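You operate a simulated robot arm through the tools that you are given. There is no shell and no other tool. Be economical: measure what you need, move in short steps, check, and stop when the job is done.

You are at the controls of a simulated robot arm. One attempt, no reset.

## Task
Fit the blue filter and pump the tank up at least to the green mark.
Fine: filter cover shut before the pump starts; stop short of the last tick before the dial's end; pump switch and tank switch off at the end; leave the flow knob.

Only the result counts: the job must be done as asked and must still hold three seconds after the hand-in. Knocking over, shifting, dropping, spilling or breaking anything else fails it. Lids that push on must go on centred and level and be pressed home; caps that screw on are set level and turned clockwise until they are tight.

## Robot
A 7-joint arm with a two-finger parallel gripper, fixed in place. Base frame: the origin is at the foot of the arm, x ahead of it, y to its left, z up; the work surface is at about z = 660. Units: mm, degrees, N and s.
With the tool pointing down near the work surface it reaches from about 200 to 740 mm from the base axis. Its first joint turns from -166.0 to 166.0 degrees. Payload 1.57 kg.
Tool frame: the origin (TCP) lies between the finger pads and is the grasp point; the fingertips stand 30 mm ahead of it; z points along the fingers, y is the line along which they close. Largest opening 110 mm; finger width 24, thickness 12; the body of the gripper, 48 by 112 mm, starts 78 mm behind the TCP.
Orientation is that of the tool frame in the base frame, as a unit quaternion [w, x, y, z]. With the fingers straight down and closing along the base's y, the tool's x points along the base's -x, its y along +y and its z along -z.

## Interface
- The arm moves only by the tool step_arm. Its argument "increments" is a list of rows, each an object of numbers (a shift or turn left out is 0, a gripper value left out holds the last): "wx", "wy", "wz": the turn, a rotation vector about the tool's x, y, z in units of 60 degrees (1.0 is 60 degrees); "x", "y", "z": the shift along the tool's x, y, z in units of 500 mm (1.0 is 500 mm); "fingers": the gripper command, from -1 (fully open) to 1 (shut), values between in proportion. In form: [{"wx": .., "wy": .., "wz": .., "x": .., "y": .., "z": .., "fingers": ..}, ...]. A call has 1 to 12 rows; each row is the pose to reach, as a shift and turn from the pose commanded when the call began, along the tool's axes at that moment. A call with a number of a shift or a turn outside -1 to 1 is refused whole. Rows are played at 5 a second. More than 50 mm and 8.6 degrees between two rows, or a gripper value outside its range, and nothing of the call is played. Where a pose cannot be reached the arm comes as near as it can. A force on the tool above 90 N (or 10 N above the force at the start of the call, whichever is more), or a blocked arm, ends the call early, and 0.2 s more pass. Each finger travels about 45 mm/s and halts on what it meets, pressing with about 34 N; the grip force reading is that of the motor and also rises with nothing between the fingers. The clock runs only during rows and for 0.2 s after the last one: add rows that repeat a pose to give the fingers time. It gives the time, the measured TCP pose, the force on the tool (base axes), the opening and the grip force at its end, in the units of the frame above (readings bear some noise), with the torque about the TCP (base axes, N m) and any sound that the robot's microphone picked up.
- Cameras (640 x 400 px; columns grow to the right, rows downward): "scene" is fixed at [46.2, -480.2, 1284.2]; the picture's right is [0.92, -0.40, 0.00], its down [-0.16, -0.35, -0.92] and it looks along [0.37, 0.84, -0.39] (base axes); focal length 374 px, centre (320, 200). "wrist" rides on the gripper at [70, 16, -141] in the tool frame; the picture's right is [-0.23, 0.97, 0.00], its down [-0.86, -0.20, -0.48] and it looks along [-0.47, -0.11, 0.88] (tool axes); focal length 222 px, centre (320, 200). There is no depth. A picture from a camera that has moved, and an enlarged one, comes with that camera's place and axes in the base frame and with its lens. The place of the scene camera against the robot may be out by one fixed shift of up to 25 mm in any direction.
- snapshot(camera): a new picture of that camera. The clock stands still meanwhile.
- slide_trunk(by): slides the trunk up (or, below 0, down) by that many mm; the arm rides with it, the base frame stays. It gives what a move gives, with no picture.
- zoom(camera, box): a new picture of the part [left, top, right, bottom] of that camera's present view, enlarged. The clock stands still meanwhile.
- finish_job(): hands the job in; it is judged then, once.

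Work in short steps. Places have to be worked out from the pictures, the camera data and where the tool is seen: move nearer, look again, correct. Check each grasp and each placing, and mend what went wrong. You have 120 turns and 84 pictures in all, those below and enlarged ones among them. Open the gripper and draw the arm clear of the work before you hand the job in, unless the task says otherwise; then end with one line.

The tools are called after "Emit:" as a command line: name --argument value ..., lists and objects as JSON in quotes. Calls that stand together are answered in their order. step_arm: Moves the arm, as the interface text tells. Its arguments: {"type":"object","properties":{"increments":{"type":"array"}},"required":["increments"]} The other tools are called the same way: slide_trunk (by) slides the trunk up or down; snapshot (camera) takes a picture; zoom (camera, box) takes an enlarged picture of a part of a camera's view; finish_job () hands the job in.

At the start:

```text
clock: 0.0
eef_pos: [482.8, 238.5, 1188.4]
ee_rot: [0.0, 0.0, 1.0, 0.0]
wrist_force: [0.7, 0.1, 0.0]
wrist_torque: [0.01, 0.0, 0.02]
finger_gap: 110.2
grasp_force: 0.1
trunk travel left (down, up): [-425.0, 165.0]
```

scene: 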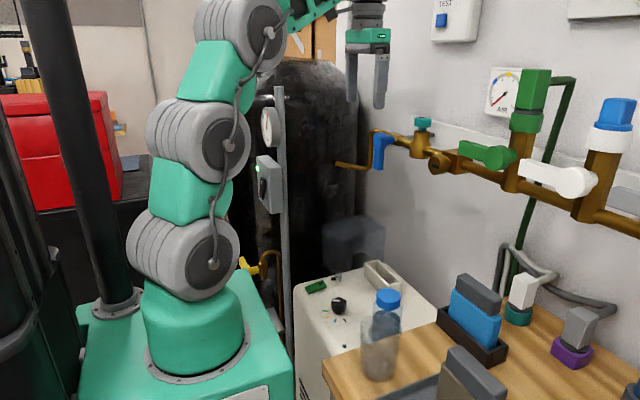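
wrist: 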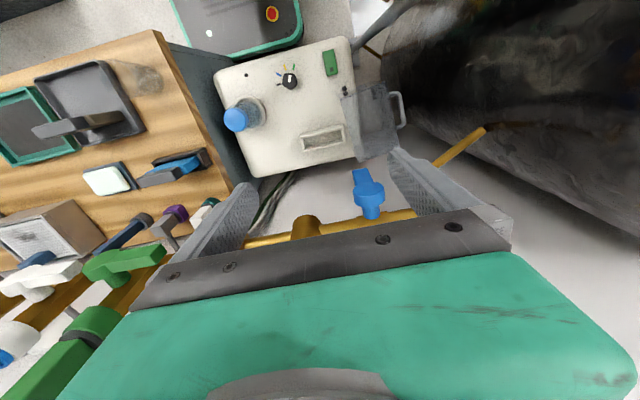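

I begin by looking closer at the scene: the pump, the bench with filters, and the tank with its dial and switch.

Emit:
zoom --camera "scene" --box '[290, 230, 450, 400]'

Emit:
zoom --camera "scene" --box '[400, 230, 640, 400]'

Emit:
zoom --camera "scene" --box '[220, 90, 320, 220]'

Emit:
zoom --camera "wrist" --box '[170, 0, 420, 200]'

Emit:
zoom --camera "wrist" --box '[0, 40, 250, 240]'

Emit:
zoom --camera "scene" --box '[400, 0, 640, 230]'

```text
2.35 times, centred on (370, 315) of scene
camera zoom: at [46.2, -480.2, 1284.2], right [0.92, -0.4, 0.0], down [-0.16, -0.35, -0.92], along [0.37, 0.84, -0.39], focal length 880 px, centre (202, -71)
```

zoom: 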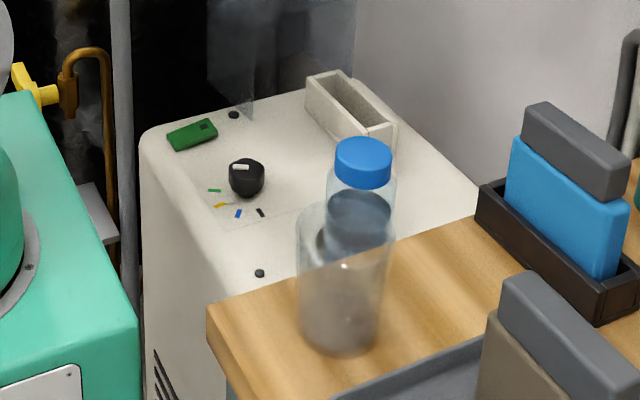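

```text
2.35 times, centred on (520, 315) of scene
camera zoom: at [46.2, -480.2, 1284.2], right [0.92, -0.4, 0.0], down [-0.16, -0.35, -0.92], along [0.37, 0.84, -0.39], focal length 880 px, centre (-151, -71)
```

zoom: 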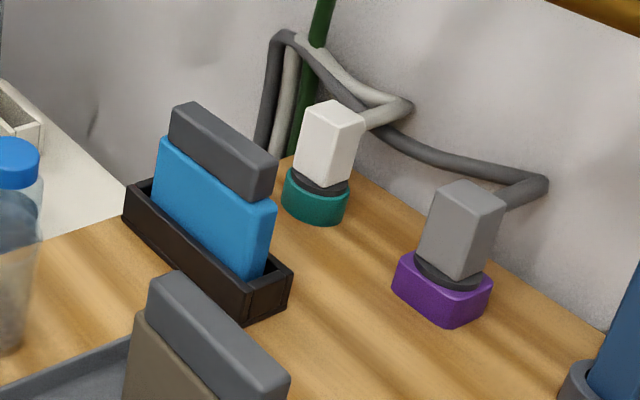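

```text
3.08 times, centred on (270, 155) of scene
camera zoom: at [46.2, -480.2, 1284.2], right [0.92, -0.4, 0.0], down [-0.16, -0.35, -0.92], along [0.37, 0.84, -0.39], focal length 1150 px, centre (474, 338)
```

zoom: 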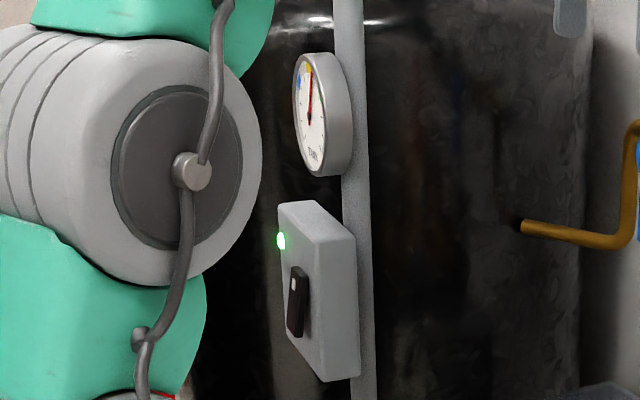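

```text
2.00 times, centred on (295, 100) of wrist
camera zoom: at [412.3, 256.8, 1329.8], right [0.23, 0.97, 0.0], down [0.86, -0.2, 0.48], along [0.47, -0.11, -0.88], focal length 444 px, centre (370, 400)
```

zoom: 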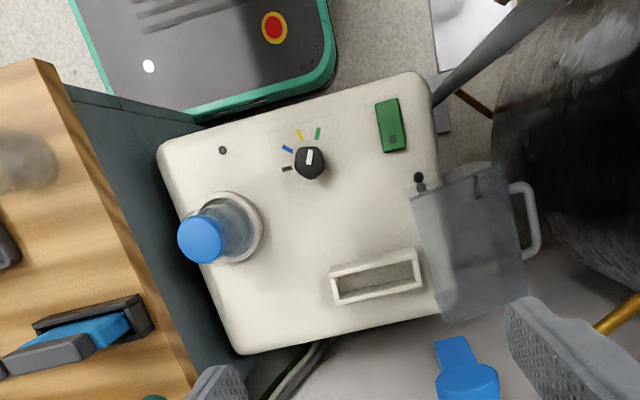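

```text
2.00 times, centred on (125, 140) of wrist
camera zoom: at [412.3, 256.8, 1329.8], right [0.23, 0.97, 0.0], down [0.86, -0.2, 0.48], along [0.47, -0.11, -0.88], focal length 444 px, centre (710, 320)
```

zoom: 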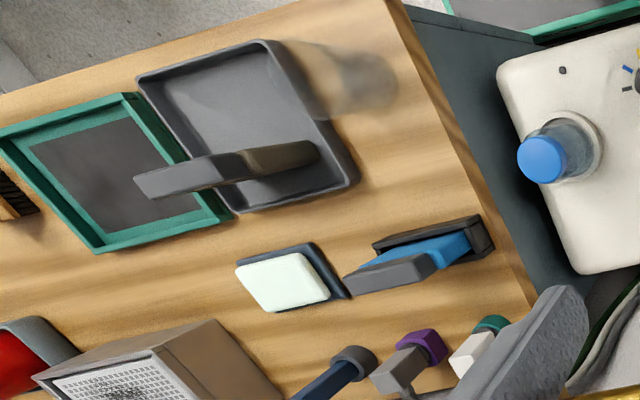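

```text
1.74 times, centred on (520, 115) of scene
camera zoom: at [46.2, -480.2, 1284.2], right [0.92, -0.4, 0.0], down [-0.16, -0.35, -0.92], along [0.37, 0.84, -0.39], focal length 650 px, centre (-28, 348)
```

zoom: 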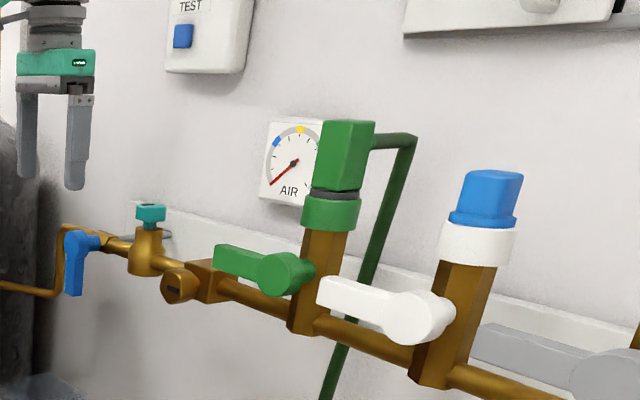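

The pump box lies near (400, 180, ~670), with a slot, a knob and a green switch. I'll pull back and lower the wrist camera for a better look at the pump top.

Emit:
step_arm --increments '[{"x": 0.08, "z": 0.04}, {"x": 0.16, "z": 0.08}, {"x": 0.24, "z": 0.12}, {"x": 0.32, "z": 0.18}, {"x": 0.36, "z": 0.26}, {"x": 0.36, "z": 0.35}, {"x": 0.36, "z": 0.44}, {"x": 0.36, "z": 0.5}]'

Emit:
snapshot --camera "wrist"

Emit:
snapshot --camera "scene"

```text
clock: 1.8
eef_pos: [300.3, 240.3, 939.8]
ee_rot: [0.0, -0.001, 1.0, -0.001]
wrist_force: [0.4, 0.5, 0.3]
wrist_torque: [0.0, 0.01, 0.01]
finger_gap: 110.1
grasp_force: 0.1
trunk travel left (down, up): [-425.0, 165.0]
```

```text
75 pictures are left
camera wrist: at [231.5, 256.6, 1080.1], right [0.23, 0.97, 0.0], down [0.85, -0.2, 0.48], along [0.47, -0.11, -0.88], focal length 222 px, centre (320, 200)
```

wrist: 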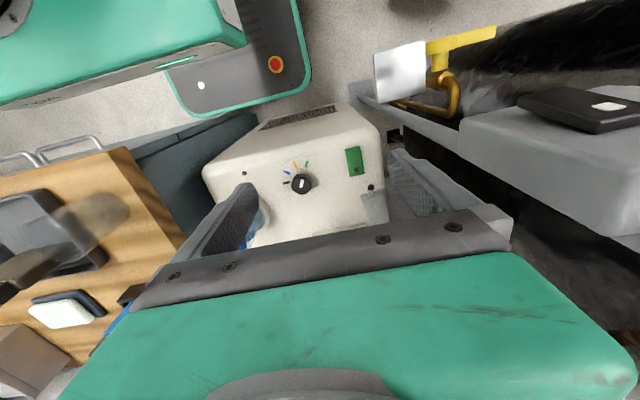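

```text
74 pictures are left
```

scene: 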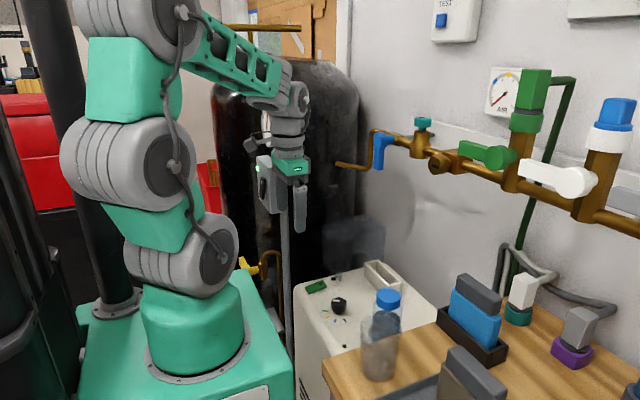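

Knob triangulates to about (397,181,690), slot about (556,232,690), and the filter handle near (516,-118,889). I move the camera above the slot and cover.

Emit:
step_arm --increments '[{"x": -0.08, "y": -0.03, "z": -0.02}, {"x": -0.16, "y": -0.06, "z": -0.04}, {"x": -0.24, "y": -0.09, "z": -0.04}, {"x": -0.32, "y": -0.11, "z": -0.04}, {"x": -0.36, "y": -0.12, "z": -0.04}]'

Emit:
snapshot --camera "wrist"

Emit:
zoom --camera "wrist" --box '[220, 20, 420, 220]'

```text
clock: 3.0
eef_pos: [482.7, 180.8, 956.4]
ee_rot: [0.0, 0.0, 1.0, 0.001]
wrist_force: [0.0, 0.1, -0.2]
wrist_torque: [-0.02, 0.0, 0.01]
finger_gap: 109.9
grasp_force: 0.2
trunk travel left (down, up): [-425.0, 165.0]
```

```text
73 pictures are left
camera wrist: at [412.8, 197.6, 1098.3], right [0.23, 0.97, 0.0], down [0.86, -0.2, 0.48], along [0.47, -0.11, -0.88], focal length 222 px, centre (320, 200)
```

wrist: 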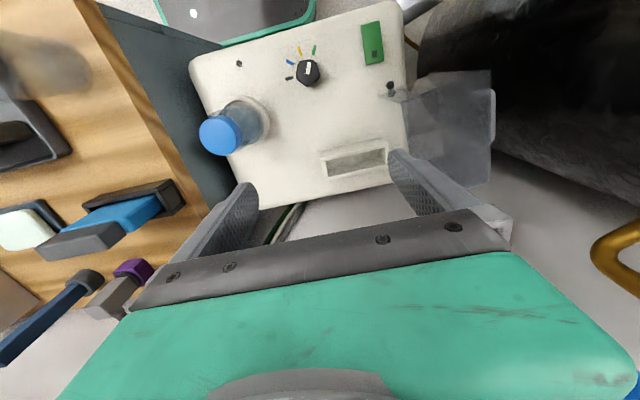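

```text
2.00 times, centred on (320, 120) of wrist
camera zoom: at [412.8, 197.6, 1098.3], right [0.23, 0.97, 0.0], down [0.86, -0.2, 0.48], along [0.47, -0.11, -0.88], focal length 444 px, centre (320, 360)
```

zoom: 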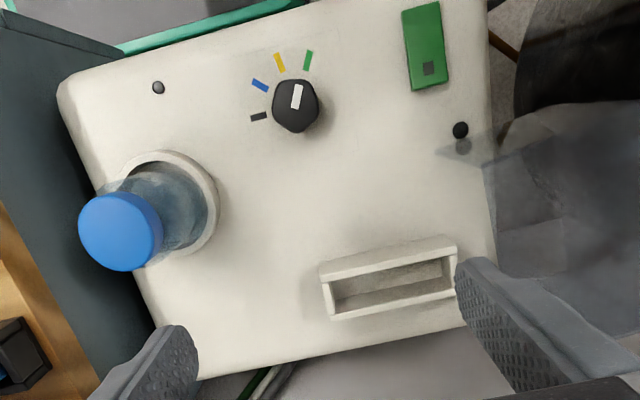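

The slot sits near the pump's +y/+x corner and the cover is see-through at the +y side. I take an enlarged scene view of the cover, and of the tank dial and box.

Emit:
zoom --camera "scene" --box '[300, 200, 420, 300]'

Emit:
zoom --camera "wrist" --box '[370, 40, 530, 220]'

```text
4.00 times, centred on (360, 250) of scene
camera zoom: at [46.2, -480.2, 1284.2], right [0.92, -0.4, 0.0], down [-0.16, -0.35, -0.92], along [0.37, 0.84, -0.39], focal length 1495 px, centre (160, 0)
```

zoom: 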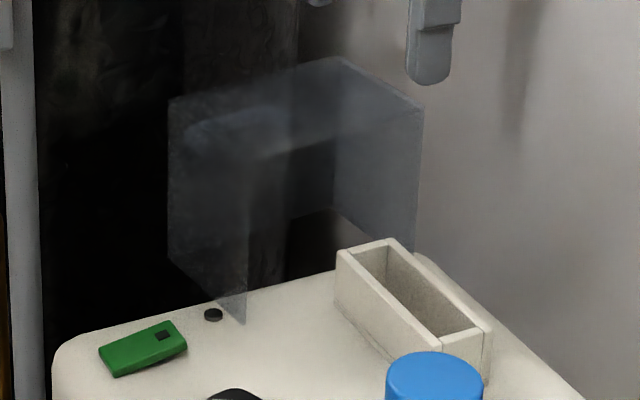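

```text
2.22 times, centred on (450, 130) of wrist
camera zoom: at [412.8, 197.6, 1098.3], right [0.23, 0.97, 0.0], down [0.86, -0.2, 0.48], along [0.47, -0.11, -0.88], focal length 494 px, centre (31, 356)
```

zoom: 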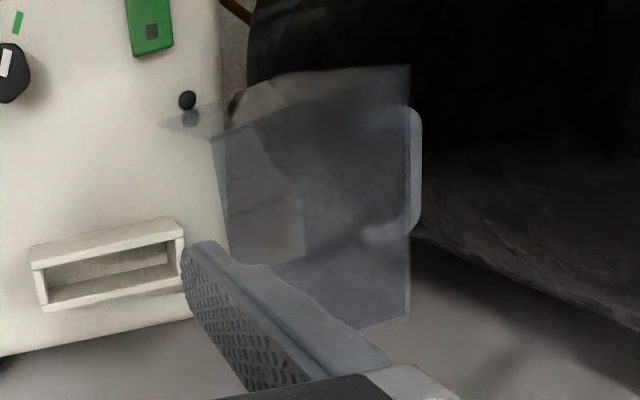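

The cover is a clear box tipped open by 90° about a hinge at the pump's +y edge, with its handle on the far side. Now a look at the filter on the bench: up first, then across.

Emit:
step_arm --increments '[{"z": -0.09}, {"x": 0.03, "z": -0.18}, {"x": 0.06, "y": -0.08, "z": -0.2}, {"x": 0.1, "y": -0.17, "z": -0.2}, {"x": 0.12, "y": -0.26, "z": -0.2}, {"x": 0.12, "y": -0.35, "z": -0.2}, {"x": 0.12, "y": -0.44, "z": -0.2}, {"x": 0.12, "y": -0.48, "z": -0.2}]'

Emit:
snapshot --camera "wrist"

Emit:
snapshot --camera "scene"

```text
clock: 4.8
eef_pos: [422.0, -59.7, 1059.2]
ee_rot: [0.0, 0.0, 1.0, 0.0]
wrist_force: [0.6, -0.2, -0.5]
wrist_torque: [0.02, 0.0, 0.02]
finger_gap: 110.1
grasp_force: 0.0
trunk travel left (down, up): [-425.0, 165.0]
```

```text
69 pictures are left
camera wrist: at [351.8, -43.5, 1199.7], right [0.23, 0.97, 0.0], down [0.86, -0.2, 0.48], along [0.47, -0.11, -0.88], focal length 222 px, centre (320, 200)
```

wrist: 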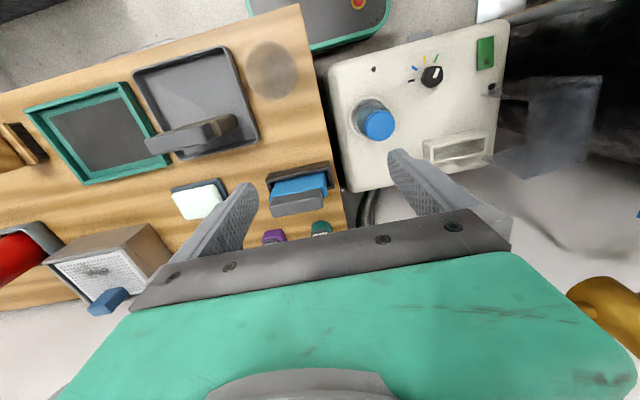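

```text
68 pictures are left
```

scene: 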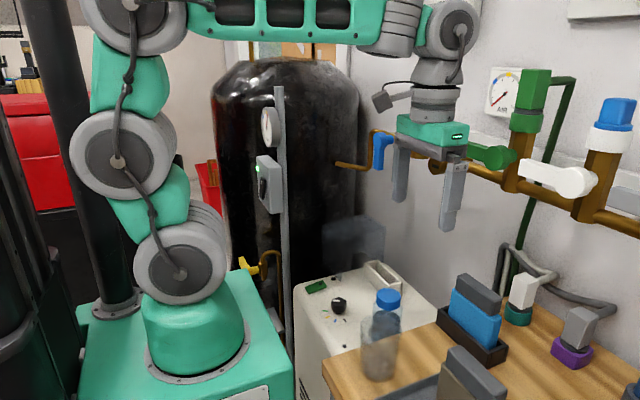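

The pipe passes over the slot (x≈592, z≈1065), so I will tilt the tool for placing. The tank box switch is near (288,425,928), facing −x, so I go look at the dial and switch with the tool tilted 60°.

Emit:
step_arm --increments '[{"x": 0.037, "y": 0.073, "wy": -0.083}, {"x": 0.074, "y": 0.147, "wy": -0.167}, {"x": 0.111, "y": 0.22, "wy": -0.25}, {"x": 0.148, "y": 0.293, "wy": -0.333}, {"x": 0.185, "y": 0.367, "wy": -0.417}, {"x": 0.222, "y": 0.44, "wy": -0.5}, {"x": 0.259, "y": 0.513, "wy": -0.583}, {"x": 0.296, "y": 0.587, "wy": -0.667}, {"x": 0.333, "y": 0.66, "wy": -0.75}, {"x": 0.37, "y": 0.733, "wy": -0.833}, {"x": 0.407, "y": 0.8, "wy": -0.917, "z": 0.02}, {"x": 0.444, "y": 0.87, "wy": -1.0, "z": 0.03}]'

Emit:
snapshot --camera "wrist"

```text
clock: 7.4
eef_pos: [224.1, 355.8, 1042.7]
ee_rot: [0.483, 0.034, 0.875, 0.009]
wrist_force: [1.1, -0.6, 0.3]
wrist_torque: [0.02, 0.01, 0.05]
finger_gap: 109.9
grasp_force: 0.1
out of reach, approached as far as the arm can: row 12
trunk travel left (down, up): [-425.0, 165.0]
```

```text
67 pictures are left
camera wrist: at [68.3, 379.6, 1058.5], right [0.17, 0.96, 0.24], down [0.04, -0.25, 0.97], along [0.98, -0.16, -0.08], focal length 222 px, centre (320, 200)
```

wrist: 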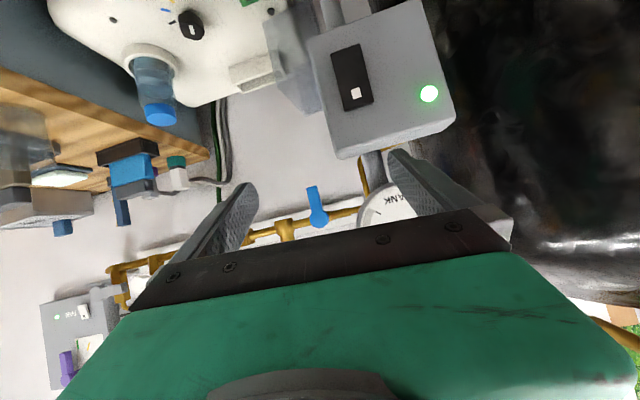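

The tank box shows a black rocker with its white mark on the upper end and a green lamp; the dial is hidden behind the gripper. I raise the tool to see the dial.

Emit:
step_arm --increments '[{"x": -0.08, "z": -0.046}, {"x": -0.16, "z": -0.092}, {"x": -0.24, "z": -0.138}, {"x": -0.3, "z": -0.17}]'

Emit:
snapshot --camera "wrist"

Emit:
zoom --camera "wrist" --box '[300, 0, 500, 200]'

```text
clock: 8.4
eef_pos: [261.9, 366.3, 1073.8]
ee_rot: [0.5, -0.001, 0.866, -0.001]
wrist_force: [-0.2, -0.3, -0.2]
wrist_torque: [0.01, -0.01, 0.02]
finger_gap: 110.1
grasp_force: 0.0
out of reach, approached as far as the arm can: row 1, 2, 3, 4
trunk travel left (down, up): [-425.0, 165.0]
```

```text
66 pictures are left
camera wrist: at [105.5, 382.5, 1083.8], right [0.11, 0.97, 0.19], down [0.01, -0.2, 0.98], along [0.99, -0.11, -0.03], focal length 222 px, centre (320, 200)
```

wrist: 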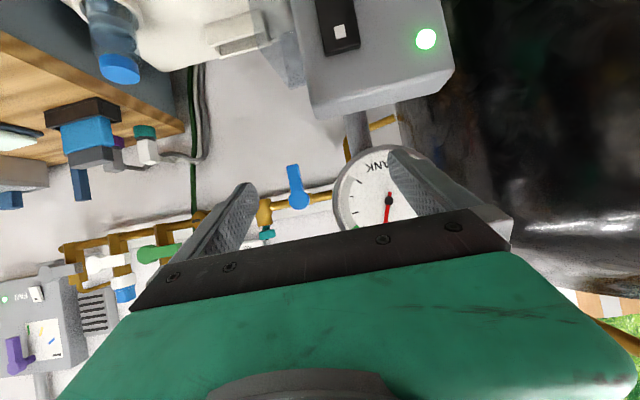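

```text
2.00 times, centred on (400, 100) of wrist
camera zoom: at [105.5, 382.5, 1083.8], right [0.11, 0.97, 0.19], down [0.01, -0.2, 0.98], along [0.99, -0.11, -0.03], focal length 444 px, centre (160, 400)
```

zoom: 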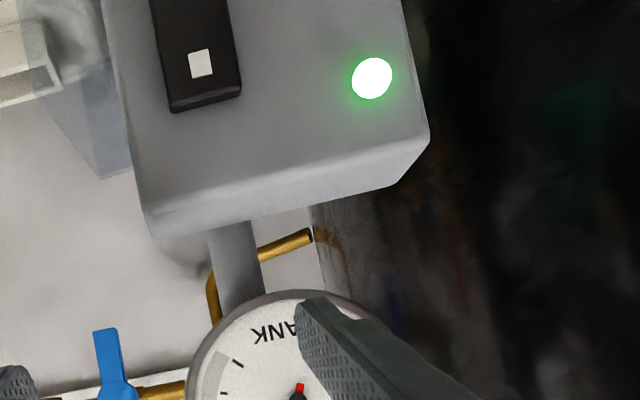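

The dial is at the bottom, partly hidden. I slide the trunk up to see it fully.

Emit:
slide_trunk --by 150

Emit:
snapshot --camera "wrist"

Emit:
zoom --camera "wrist" --box '[320, 60, 480, 160]'

```text
clock: 10.2
eef_pos: [262.9, 366.2, 1224.2]
ee_rot: [0.501, 0.0, 0.866, 0.0]
wrist_force: [0.1, -0.2, 0.3]
wrist_torque: [0.01, 0.0, -0.03]
finger_gap: 110.1
grasp_force: 0.0
trunk travel left (down, up): [-575.0, 15.0]
```

```text
64 pictures are left
camera wrist: at [105.7, 382.7, 1234.3], right [0.11, 0.97, 0.2], down [0.01, -0.2, 0.98], along [0.99, -0.11, -0.04], focal length 222 px, centre (320, 200)
```

wrist: 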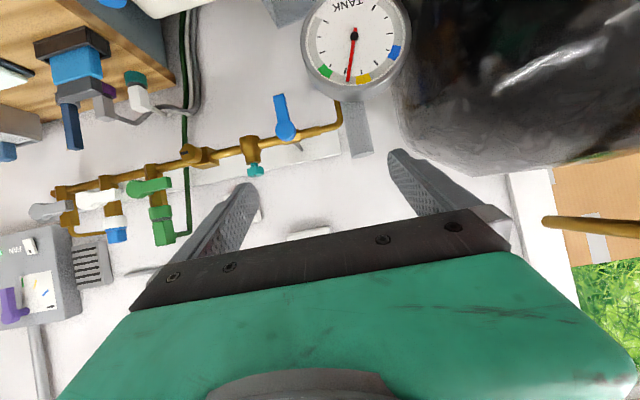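

```text
4.00 times, centred on (400, 110) of wrist
camera zoom: at [105.7, 382.7, 1234.3], right [0.11, 0.97, 0.2], down [0.01, -0.2, 0.98], along [0.99, -0.11, -0.04], focal length 888 px, centre (0, 560)
```

zoom: 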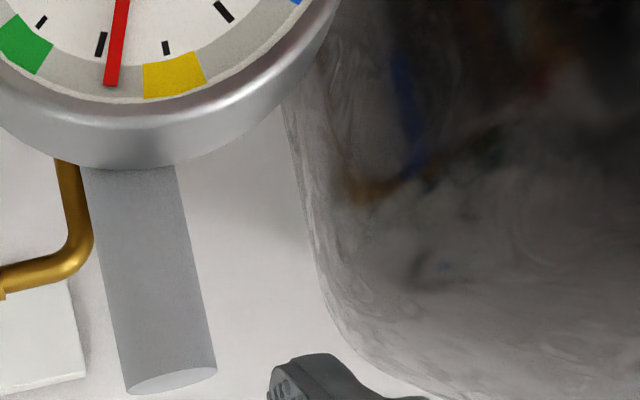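

Emit:
zoom --camera "wrist" --box '[290, 0, 420, 110]'

Emit:
zoom --camera "scene" --box '[250, 95, 300, 155]'

```text
3.64 times, centred on (355, 55) of wrist
camera zoom: at [105.7, 382.7, 1234.3], right [0.11, 0.97, 0.2], down [0.01, -0.2, 0.98], along [0.99, -0.11, -0.04], focal length 808 px, centre (193, 727)
```

zoom: 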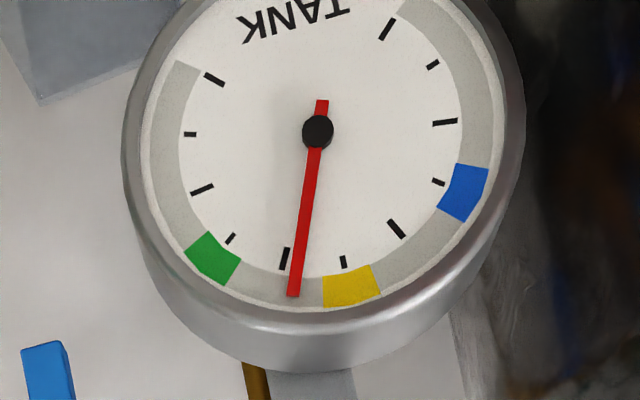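

```text
6.67 times, centred on (275, 125) of scene
camera zoom: at [46.2, -480.2, 1284.2], right [0.92, -0.4, 0.0], down [-0.16, -0.35, -0.92], along [0.37, 0.84, -0.39], focal length 2492 px, centre (620, 700)
```

zoom: 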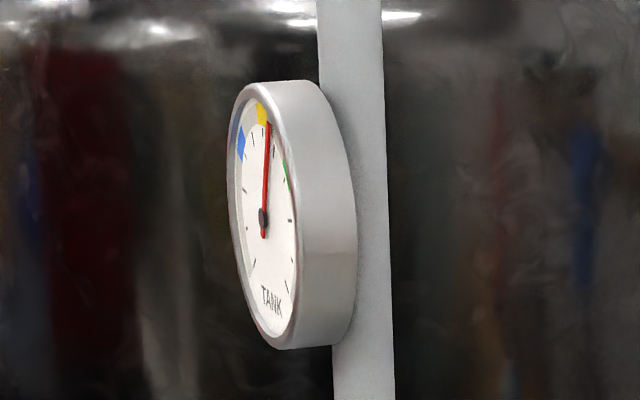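

Dial: needle at about tick 6 of 10 (just below), green at tick 7, forbidden from tick 9; I'll target around tick 8. Now I lower the trunk back and then go view the filter with the tool tilted 30°.

Emit:
slide_trunk --by -150

Emit:
step_arm --increments '[{"x": -0.002, "y": -0.08, "z": 0.029, "wy": 0.042}, {"x": -0.005, "y": -0.159, "z": 0.058, "wy": 0.083}, {"x": -0.007, "y": -0.238, "z": 0.087, "wy": 0.125}, {"x": -0.01, "y": -0.317, "z": 0.116, "wy": 0.167}, {"x": -0.012, "y": -0.397, "z": 0.145, "wy": 0.208}, {"x": -0.015, "y": -0.476, "z": 0.174, "wy": 0.25}, {"x": -0.017, "y": -0.555, "z": 0.203, "wy": 0.292}, {"x": -0.02, "y": -0.635, "z": 0.232, "wy": 0.333}, {"x": -0.022, "y": -0.714, "z": 0.261, "wy": 0.375}, {"x": -0.025, "y": -0.793, "z": 0.29, "wy": 0.417}, {"x": -0.027, "y": -0.873, "z": 0.319, "wy": 0.458}, {"x": -0.03, "y": -0.952, "z": 0.348, "wy": 0.5}]'

Emit:
snapshot --camera "wrist"

```text
clock: 11.9
eef_pos: [263.0, 365.5, 1075.6]
ee_rot: [0.5, 0.0, 0.866, 0.0]
wrist_force: [-0.5, -0.4, -0.1]
wrist_torque: [0.03, 0.03, 0.0]
finger_gap: 110.2
grasp_force: 0.0
trunk travel left (down, up): [-425.0, 165.0]
```

```text
clock: 13.8
eef_pos: [330.0, 163.3, 1022.7]
ee_rot: [0.326, -0.208, 0.919, 0.073]
wrist_force: [0.9, -0.1, -0.2]
wrist_torque: [0.04, 0.02, 0.04]
finger_gap: 109.9
grasp_force: 0.1
trunk travel left (down, up): [-425.0, 165.0]
stopped in row 9: the arm was blocked; the commanded pose is now the measured one
```

```text
60 pictures are left
camera wrist: at [194.2, 116.2, 1089.1], right [-0.26, 0.95, 0.14], down [0.41, -0.02, 0.91], along [0.87, 0.3, -0.39], focal length 222 px, centre (320, 200)
```

wrist: 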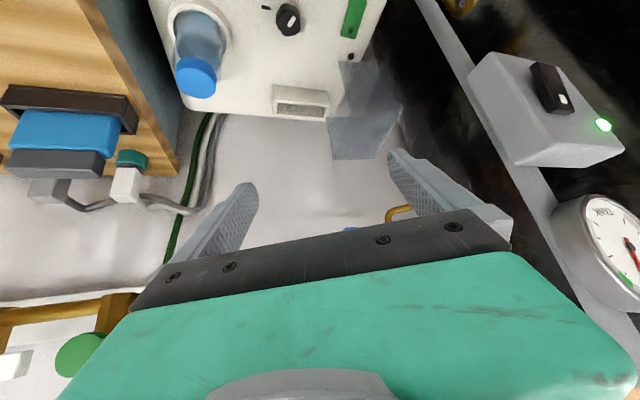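

The arm got blocked mid-way with no tool force, so I check where.

Emit:
snapshot --camera "scene"

```text
59 pictures are left
```

scene: 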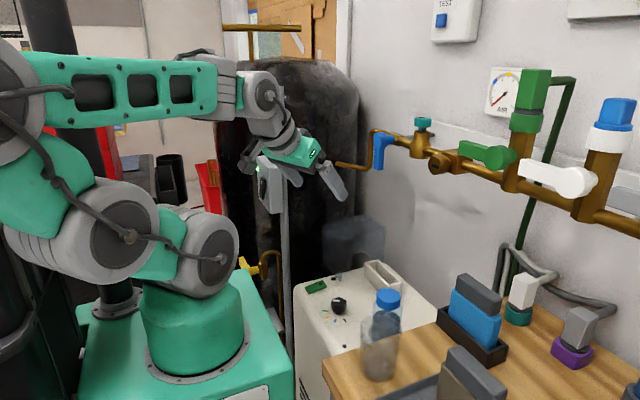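

The elbow is swung out but no visible contact; likely the joints could not keep up. I correct the orientation slowly in place.

Emit:
step_arm --increments '[{"wx": 0.04, "wy": 0.025, "wz": 0.058}, {"wx": 0.08, "wy": 0.05, "wz": 0.117}, {"wx": 0.12, "wy": 0.075, "wz": 0.175}, {"wx": 0.16, "wy": 0.1, "wz": 0.233}, {"wx": 0.2, "wy": 0.125, "wz": 0.29}, {"wx": 0.238, "wy": 0.148, "wz": 0.35}, {"wx": 0.238, "wy": 0.148, "wz": 0.35}]'

Emit:
snapshot --camera "scene"

```text
clock: 15.4
eef_pos: [332.6, 160.8, 1024.1]
ee_rot: [0.26, 0.002, 0.966, 0.002]
wrist_force: [-0.4, -0.3, -1.2]
wrist_torque: [-0.04, -0.01, -0.02]
finger_gap: 110.3
grasp_force: 0.0
trunk travel left (down, up): [-425.0, 165.0]
```

```text
58 pictures are left
```

scene: 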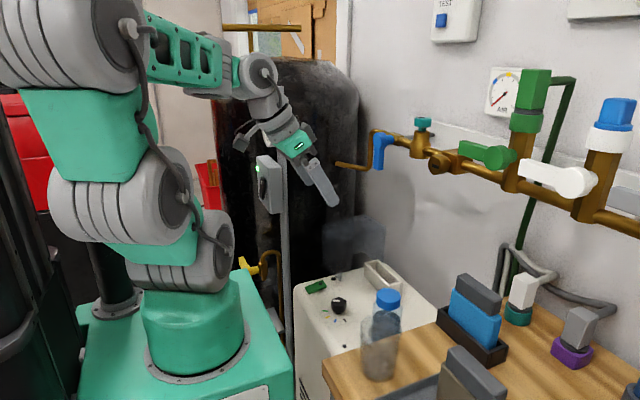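

Orientation is recovered (30° tilt). Now across to view the filter, slower steps.

Emit:
step_arm --increments '[{"x": -0.013, "y": -0.054, "z": 0.013}, {"x": -0.026, "y": -0.108, "z": 0.026}, {"x": -0.038, "y": -0.163, "z": 0.039}, {"x": -0.051, "y": -0.217, "z": 0.052}, {"x": -0.064, "y": -0.271, "z": 0.065}, {"x": -0.077, "y": -0.325, "z": 0.078}, {"x": -0.09, "y": -0.38, "z": 0.091}, {"x": -0.102, "y": -0.434, "z": 0.104}, {"x": -0.115, "y": -0.488, "z": 0.117}, {"x": -0.128, "y": -0.542, "z": 0.13}]'

Emit:
snapshot --camera "wrist"

```text
clock: 16.4
eef_pos: [333.7, 141.5, 1000.6]
ee_rot: [0.239, -0.133, 0.962, 0.025]
wrist_force: [-0.2, 0.9, 0.8]
wrist_torque: [0.0, 0.01, 0.02]
finger_gap: 109.8
grasp_force: 0.2
trunk travel left (down, up): [-425.0, 165.0]
stopped in row 4: the arm was blocked; the commanded pose is now the measured one
```

```text
57 pictures are left
camera wrist: at [205.2, 125.3, 1092.4], right [-0.07, 0.99, 0.09], down [0.56, -0.04, 0.83], along [0.82, 0.11, -0.56], focal length 222 px, centre (320, 200)
```

wrist: 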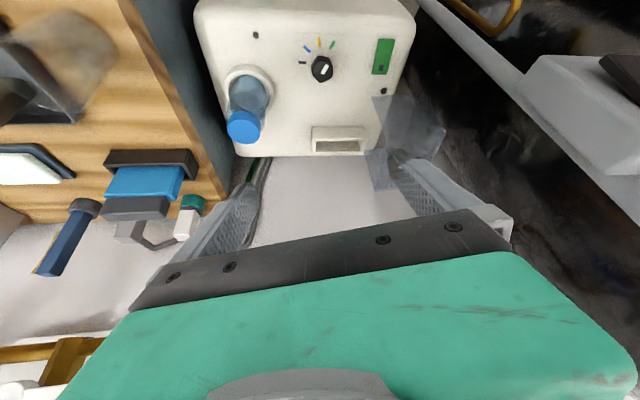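

Blocked again; I look at the arm's posture.

Emit:
snapshot --camera "scene"

```text
56 pictures are left
```

scene: 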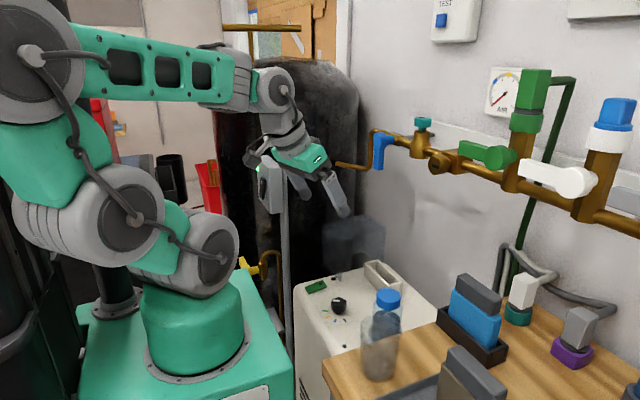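

The elbow has drifted out behind. I return toward the starting pose (extended, vertical tool) so the arm's posture resets.

Emit:
step_arm --increments '[{"x": -0.048, "y": 0.01, "z": -0.018, "wx": 0.005, "wy": 0.046, "wz": 0.026}, {"x": -0.095, "y": 0.02, "z": -0.036, "wx": 0.01, "wy": 0.092, "wz": 0.051}, {"x": -0.143, "y": 0.031, "z": -0.053, "wx": 0.014, "wy": 0.138, "wz": 0.077}, {"x": -0.19, "y": 0.041, "z": -0.071, "wx": 0.019, "wy": 0.184, "wz": 0.102}, {"x": -0.238, "y": 0.051, "z": -0.089, "wx": 0.024, "wy": 0.23, "wz": 0.128}, {"x": -0.286, "y": 0.062, "z": -0.107, "wx": 0.029, "wy": 0.276, "wz": 0.154}, {"x": -0.333, "y": 0.072, "z": -0.125, "wx": 0.034, "wy": 0.322, "wz": 0.179}, {"x": -0.38, "y": 0.082, "z": -0.142, "wx": 0.038, "wy": 0.368, "wz": 0.205}, {"x": -0.428, "y": 0.093, "z": -0.16, "wx": 0.043, "wy": 0.414, "wz": 0.23}, {"x": -0.476, "y": 0.103, "z": -0.178, "wx": 0.048, "wy": 0.46, "wz": 0.256}]'

Emit:
snapshot --camera "scene"

```text
clock: 18.6
eef_pos: [484.1, 236.8, 1192.4]
ee_rot: [0.002, 0.002, 1.0, 0.0]
wrist_force: [-0.1, 0.1, 0.0]
wrist_torque: [0.01, -0.03, 0.03]
finger_gap: 110.0
grasp_force: 0.0
out of reach, approached as far as the arm can: row 8, 9
trunk travel left (down, up): [-425.0, 165.0]
```

```text
55 pictures are left
```

scene: 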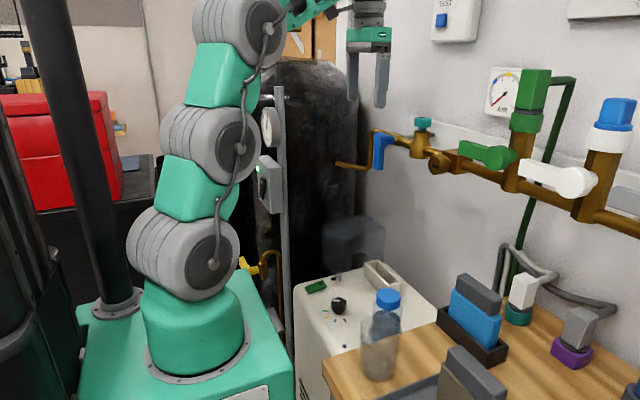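

Posture is restored. Now move toward the filter with the vertical tool (as worked before), then tilt there.

Emit:
step_arm --increments '[{"x": 0.015, "y": -0.07, "z": 0.01}, {"x": 0.03, "y": -0.14, "z": 0.03}, {"x": 0.045, "y": -0.21, "z": 0.06}, {"x": 0.06, "y": -0.28, "z": 0.1}, {"x": 0.075, "y": -0.35, "z": 0.14}, {"x": 0.09, "y": -0.42, "z": 0.18}, {"x": 0.105, "y": -0.49, "z": 0.22}, {"x": 0.12, "y": -0.56, "z": 0.25}, {"x": 0.128, "y": -0.64, "z": 0.26}, {"x": 0.128, "y": -0.69, "z": 0.26}]'

Emit:
step_arm --increments '[{"wy": -0.08, "x": 0.01}, {"wy": -0.16, "x": 0.02}, {"wy": -0.24, "x": 0.03}, {"wy": -0.32, "x": 0.04}, {"wy": -0.4, "x": 0.05}, {"wy": -0.5, "x": 0.06, "z": 0.03}]'

Emit:
snapshot --camera "wrist"

Emit:
snapshot --camera "scene"

```text
clock: 20.8
eef_pos: [418.4, -107.6, 1059.3]
ee_rot: [0.003, 0.002, 1.0, 0.001]
wrist_force: [0.9, -0.3, -0.2]
wrist_torque: [-0.03, -0.04, 0.01]
finger_gap: 109.8
grasp_force: 0.1
trunk travel left (down, up): [-425.0, 165.0]
```

```text
clock: 22.4
eef_pos: [394.7, -80.8, 1023.2]
ee_rot: [0.239, -0.031, 0.97, 0.026]
wrist_force: [-0.5, -0.4, -0.1]
wrist_torque: [0.0, 0.0, 0.0]
finger_gap: 110.1
grasp_force: 0.1
trunk travel left (down, up): [-425.0, 165.0]
stopped in row 6: the arm was blocked; the commanded pose is now the measured one
```

```text
54 pictures are left
camera wrist: at [265.5, -76.0, 1116.8], right [0.13, 0.98, 0.14], down [0.55, -0.19, 0.82], along [0.83, -0.03, -0.56], focal length 222 px, centre (320, 200)
```

wrist: 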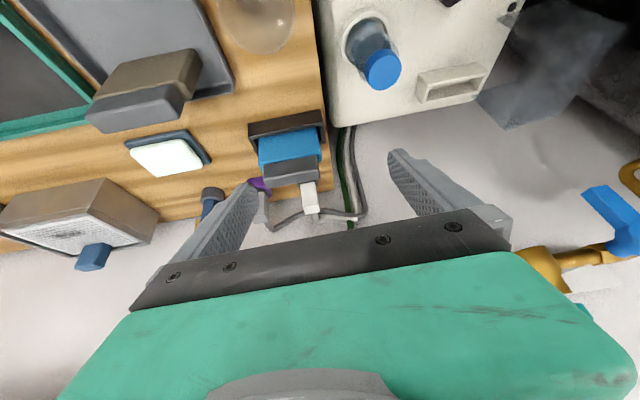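

```text
53 pictures are left
```

scene: 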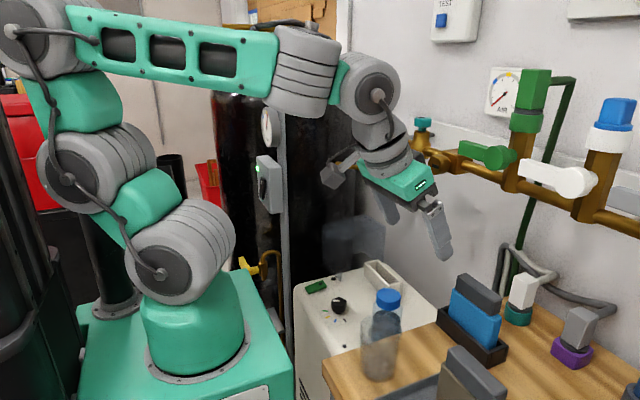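

The arm folds too far when the wrist is close in; going forward relieves that. I square the orientation (26° tilt) and advance to about (470,-118,960), toward the handle which I place at ≈(513,-119,889).

Emit:
step_arm --increments '[{"x": -0.014, "y": -0.018, "z": 0.036, "wx": 0.012, "wy": 0.006, "wz": 0.009}, {"x": -0.028, "y": -0.035, "z": 0.071, "wx": 0.025, "wy": 0.011, "wz": 0.018}, {"x": -0.042, "y": -0.053, "z": 0.107, "wx": 0.037, "wy": 0.017, "wz": 0.028}, {"x": -0.056, "y": -0.07, "z": 0.142, "wx": 0.05, "wy": 0.022, "wz": 0.037}, {"x": -0.07, "y": -0.088, "z": 0.178, "wx": 0.062, "wy": 0.028, "wz": 0.046}]'

Emit:
snapshot --camera "wrist"

Emit:
snapshot --camera "scene"

```text
clock: 23.6
eef_pos: [468.5, -118.4, 960.7]
ee_rot: [0.226, 0.002, 0.974, -0.001]
wrist_force: [0.8, -0.5, 0.3]
wrist_torque: [0.04, 0.03, -0.01]
finger_gap: 109.8
grasp_force: 0.0
trunk travel left (down, up): [-425.0, 165.0]
```

```text
52 pictures are left
camera wrist: at [344.1, -101.5, 1056.0], right [0.21, 0.97, 0.1], down [0.56, -0.2, 0.81], along [0.81, -0.11, -0.58], focal length 222 px, centre (320, 200)
```

wrist: 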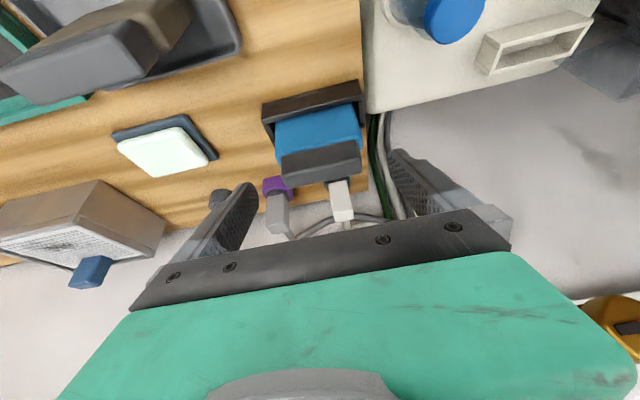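

```text
51 pictures are left
```

scene: 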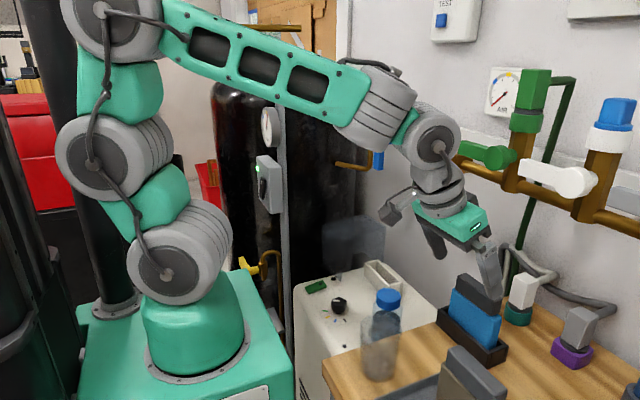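

Enlarge the handle for measuring.

Emit:
zoom --camera "wrist" --box '[240, 70, 400, 230]'

```text
2.50 times, centred on (320, 150) of wrist
camera zoom: at [344.1, -101.5, 1056.0], right [0.21, 0.97, 0.1], down [0.56, -0.2, 0.81], along [0.81, -0.11, -0.58], focal length 555 px, centre (320, 325)
```

zoom: 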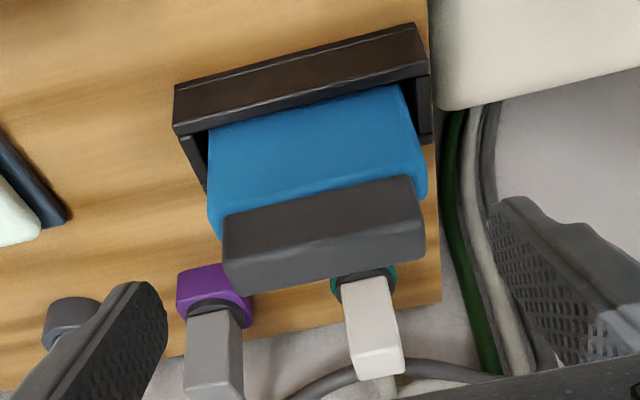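

The handle seems slightly yawed in its holder. I check with an enlarged scene view.

Emit:
zoom --camera "scene" --box '[420, 255, 530, 375]'

```text
3.33 times, centred on (475, 315) of scene
camera zoom: at [46.2, -480.2, 1284.2], right [0.92, -0.4, 0.0], down [-0.16, -0.35, -0.92], along [0.37, 0.84, -0.39], focal length 1246 px, centre (-197, -183)
```

zoom: 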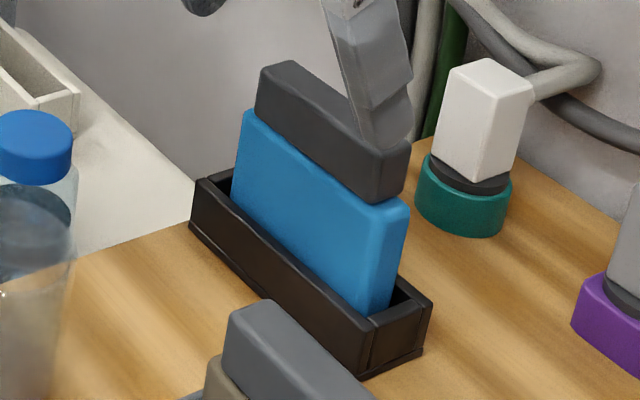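

I judge the handle to span x 518–536, y −160…−77, z 861–889, aligned with y. I line up the tool axis with it and advance halfway, then look.

Emit:
step_arm --increments '[{"x": -0.029}, {"x": -0.029, "z": 0.06}, {"x": -0.029, "z": 0.12}]'

Emit:
snapshot --camera "wrist"

Emit:
zoom --camera "scene" --box '[400, 200, 560, 370]'

```text
clock: 24.4
eef_pos: [507.9, -119.1, 913.0]
ee_rot: [0.226, 0.001, 0.974, -0.001]
wrist_force: [0.8, 0.7, 0.1]
wrist_torque: [-0.04, 0.01, 0.0]
finger_gap: 109.9
grasp_force: 0.1
trunk travel left (down, up): [-425.0, 165.0]
```

```text
48 pictures are left
camera wrist: at [383.2, -102.0, 1008.7], right [0.21, 0.97, 0.1], down [0.56, -0.2, 0.81], along [0.81, -0.11, -0.58], focal length 222 px, centre (320, 200)
```

wrist: 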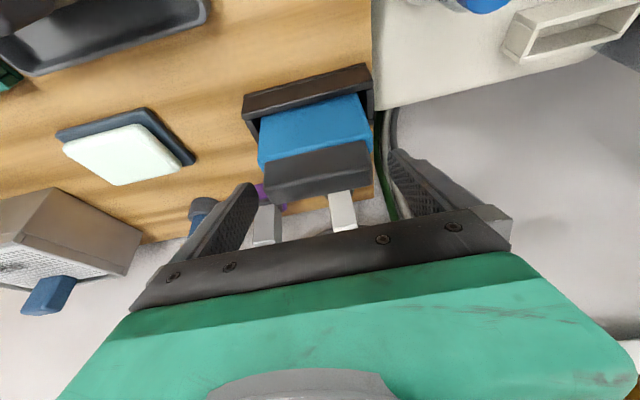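

```text
2.35 times, centred on (480, 285) of scene
camera zoom: at [46.2, -480.2, 1284.2], right [0.92, -0.4, 0.0], down [-0.16, -0.35, -0.92], along [0.37, 0.84, -0.39], focal length 880 px, centre (-56, 0)
```

zoom: 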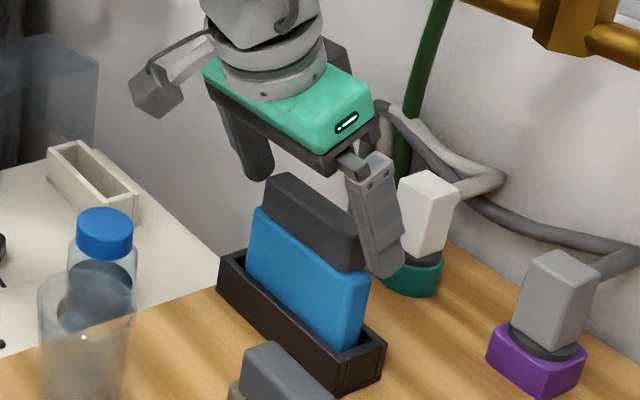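

Zoom in on the handle between the fingers to refine height and x.

Emit:
zoom --camera "wrist" --box '[230, 80, 410, 240]'

```text
2.50 times, centred on (320, 160) of wrist
camera zoom: at [383.2, -102.0, 1008.7], right [0.21, 0.97, 0.1], down [0.56, -0.2, 0.81], along [0.81, -0.11, -0.58], focal length 555 px, centre (320, 300)
```

zoom: 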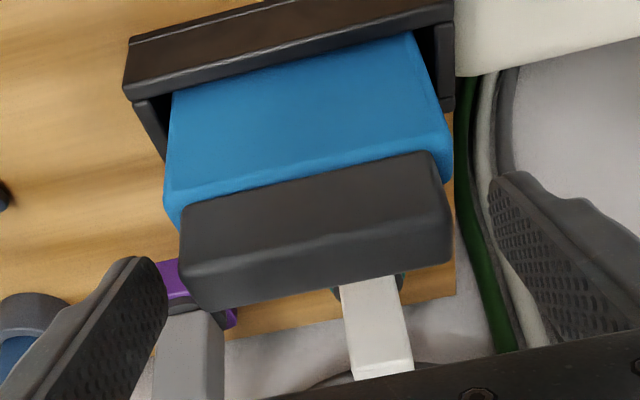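

Refined: handle x 511–530, z 869–897, while the wider blue body starts below 869. So I grip with the fingertips only: TCP to about (510,−119,905), then close.

Emit:
step_arm --increments '[{"z": 0.014, "x": 0.003}, {"z": 0.016, "x": 0.003}, {"z": 0.016, "x": 0.003, "fingers": 1}, {"z": 0.016, "x": 0.003, "fingers": 1}, {"z": 0.016, "x": 0.003, "fingers": 1}, {"z": 0.016, "x": 0.003, "fingers": 1}]'

Emit:
zoom --camera "wrist" --box '[230, 80, 410, 240]'

Emit:
zoom --camera "scene" --box '[400, 200, 560, 370]'

```text
clock: 25.8
eef_pos: [510.2, -118.6, 904.8]
ee_rot: [0.227, 0.003, 0.974, -0.002]
wrist_force: [0.0, -0.3, 1.2]
wrist_torque: [0.01, -0.04, -0.01]
finger_gap: 82.8
grasp_force: 33.5
trunk travel left (down, up): [-425.0, 165.0]
```

```text
2.50 times, centred on (320, 160) of wrist
camera zoom: at [385.2, -101.4, 1000.9], right [0.21, 0.97, 0.1], down [0.56, -0.2, 0.81], along [0.8, -0.11, -0.58], focal length 555 px, centre (320, 300)
```

zoom: 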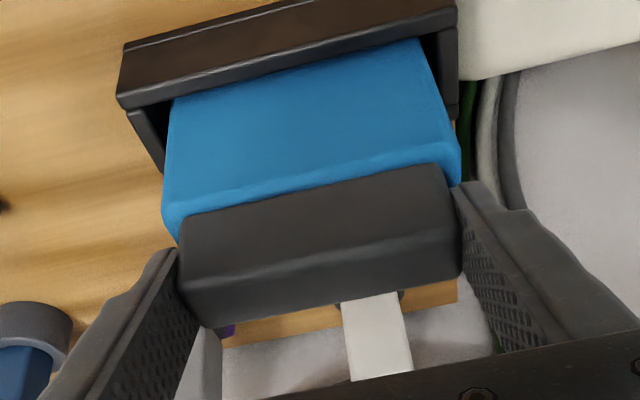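

```text
2.35 times, centred on (480, 285) of scene
camera zoom: at [46.2, -480.2, 1284.2], right [0.92, -0.4, 0.0], down [-0.16, -0.35, -0.92], along [0.37, 0.84, -0.39], focal length 880 px, centre (-56, 0)
```

zoom: 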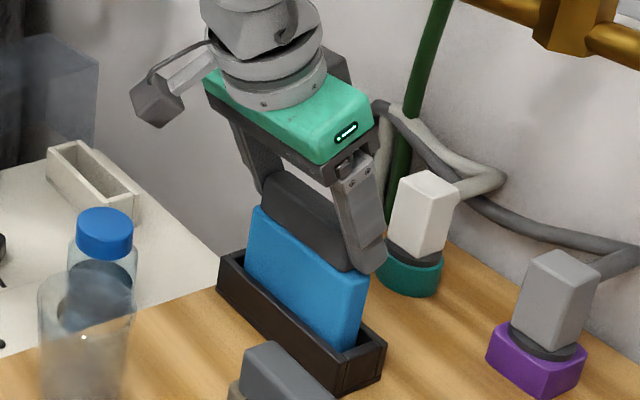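

Gripped (82.8 mm, 33.5 N). I lift straight up 120 mm.

Emit:
step_arm --increments '[{"x": -0.018, "z": -0.036}, {"x": -0.044, "z": -0.09}, {"x": -0.07, "z": -0.144}, {"x": -0.096, "z": -0.198}, {"x": -0.105, "z": -0.216}]'

Emit:
snapshot --camera "scene"

Emit:
snapshot --camera "wrist"

```text
clock: 27.0
eef_pos: [509.2, -119.0, 1025.6]
ee_rot: [0.226, 0.002, 0.974, -0.001]
wrist_force: [-0.8, 0.0, -0.3]
wrist_torque: [-0.01, 0.0, -0.01]
finger_gap: 83.1
grasp_force: 33.6
trunk travel left (down, up): [-425.0, 165.0]
```

```text
43 pictures are left
```

scene: 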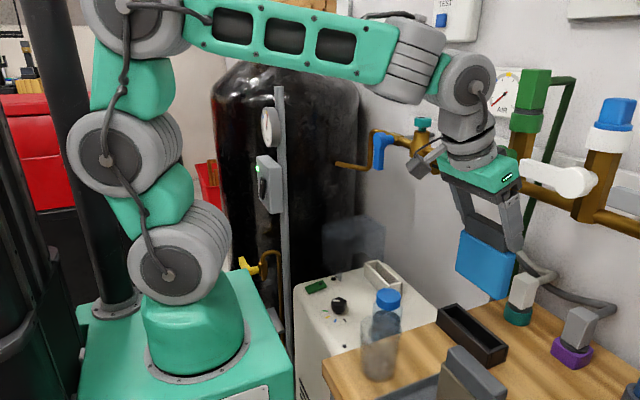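

```text
42 pictures are left
camera wrist: at [384.9, -101.5, 1120.7], right [0.21, 0.97, 0.1], down [0.56, -0.2, 0.81], along [0.8, -0.11, -0.58], focal length 222 px, centre (320, 200)
```

wrist: 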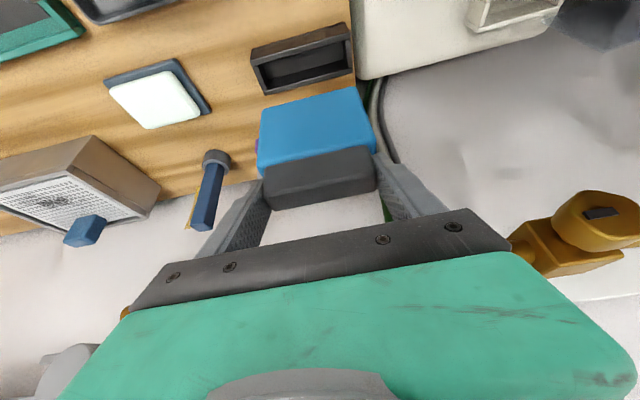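

Filter lifted cleanly. I lower a little (to stay below the brass fitting) and carry it in +y to above the slot.

Emit:
step_arm --increments '[{"x": 0.038, "z": 0.054}, {"x": 0.075, "z": 0.108, "y": 0.04}, {"x": 0.075, "z": 0.108, "y": 0.12}, {"x": 0.075, "z": 0.108, "y": 0.2}, {"x": 0.075, "z": 0.108, "y": 0.28}, {"x": 0.075, "z": 0.108, "y": 0.36}, {"x": 0.075, "z": 0.108, "y": 0.44}, {"x": 0.075, "z": 0.108, "y": 0.52}, {"x": 0.075, "z": 0.108, "y": 0.6}, {"x": 0.075, "z": 0.108, "y": 0.66}, {"x": 0.075, "z": 0.108, "y": 0.696}]'

Emit:
snapshot --camera "wrist"

Emit:
snapshot --camera "scene"

```text
clock: 29.4
eef_pos: [502.2, 230.4, 960.4]
ee_rot: [0.224, 0.002, 0.974, -0.001]
wrist_force: [0.5, -1.2, -1.0]
wrist_torque: [0.0, -0.03, -0.02]
finger_gap: 82.8
grasp_force: 33.7
trunk travel left (down, up): [-425.0, 165.0]
```

```text
41 pictures are left
camera wrist: at [376.2, 248.2, 1055.6], right [0.21, 0.97, 0.1], down [0.56, -0.2, 0.81], along [0.8, -0.11, -0.58], focal length 222 px, centre (320, 200)
```

wrist: 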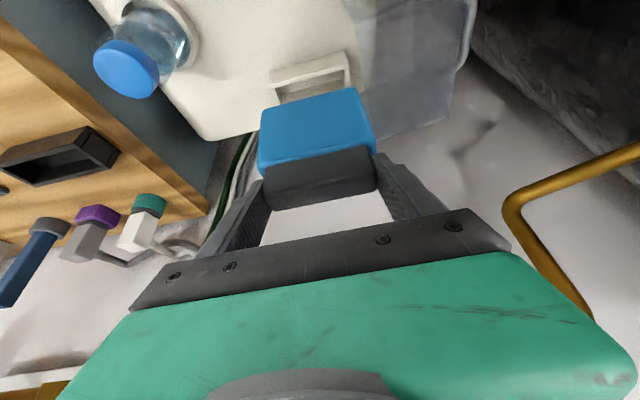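

```text
40 pictures are left
```

scene: 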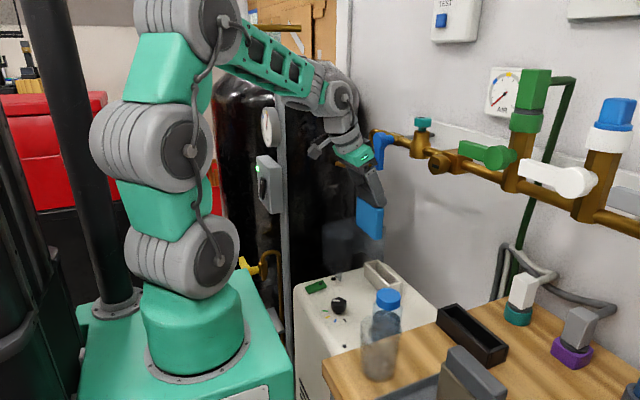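

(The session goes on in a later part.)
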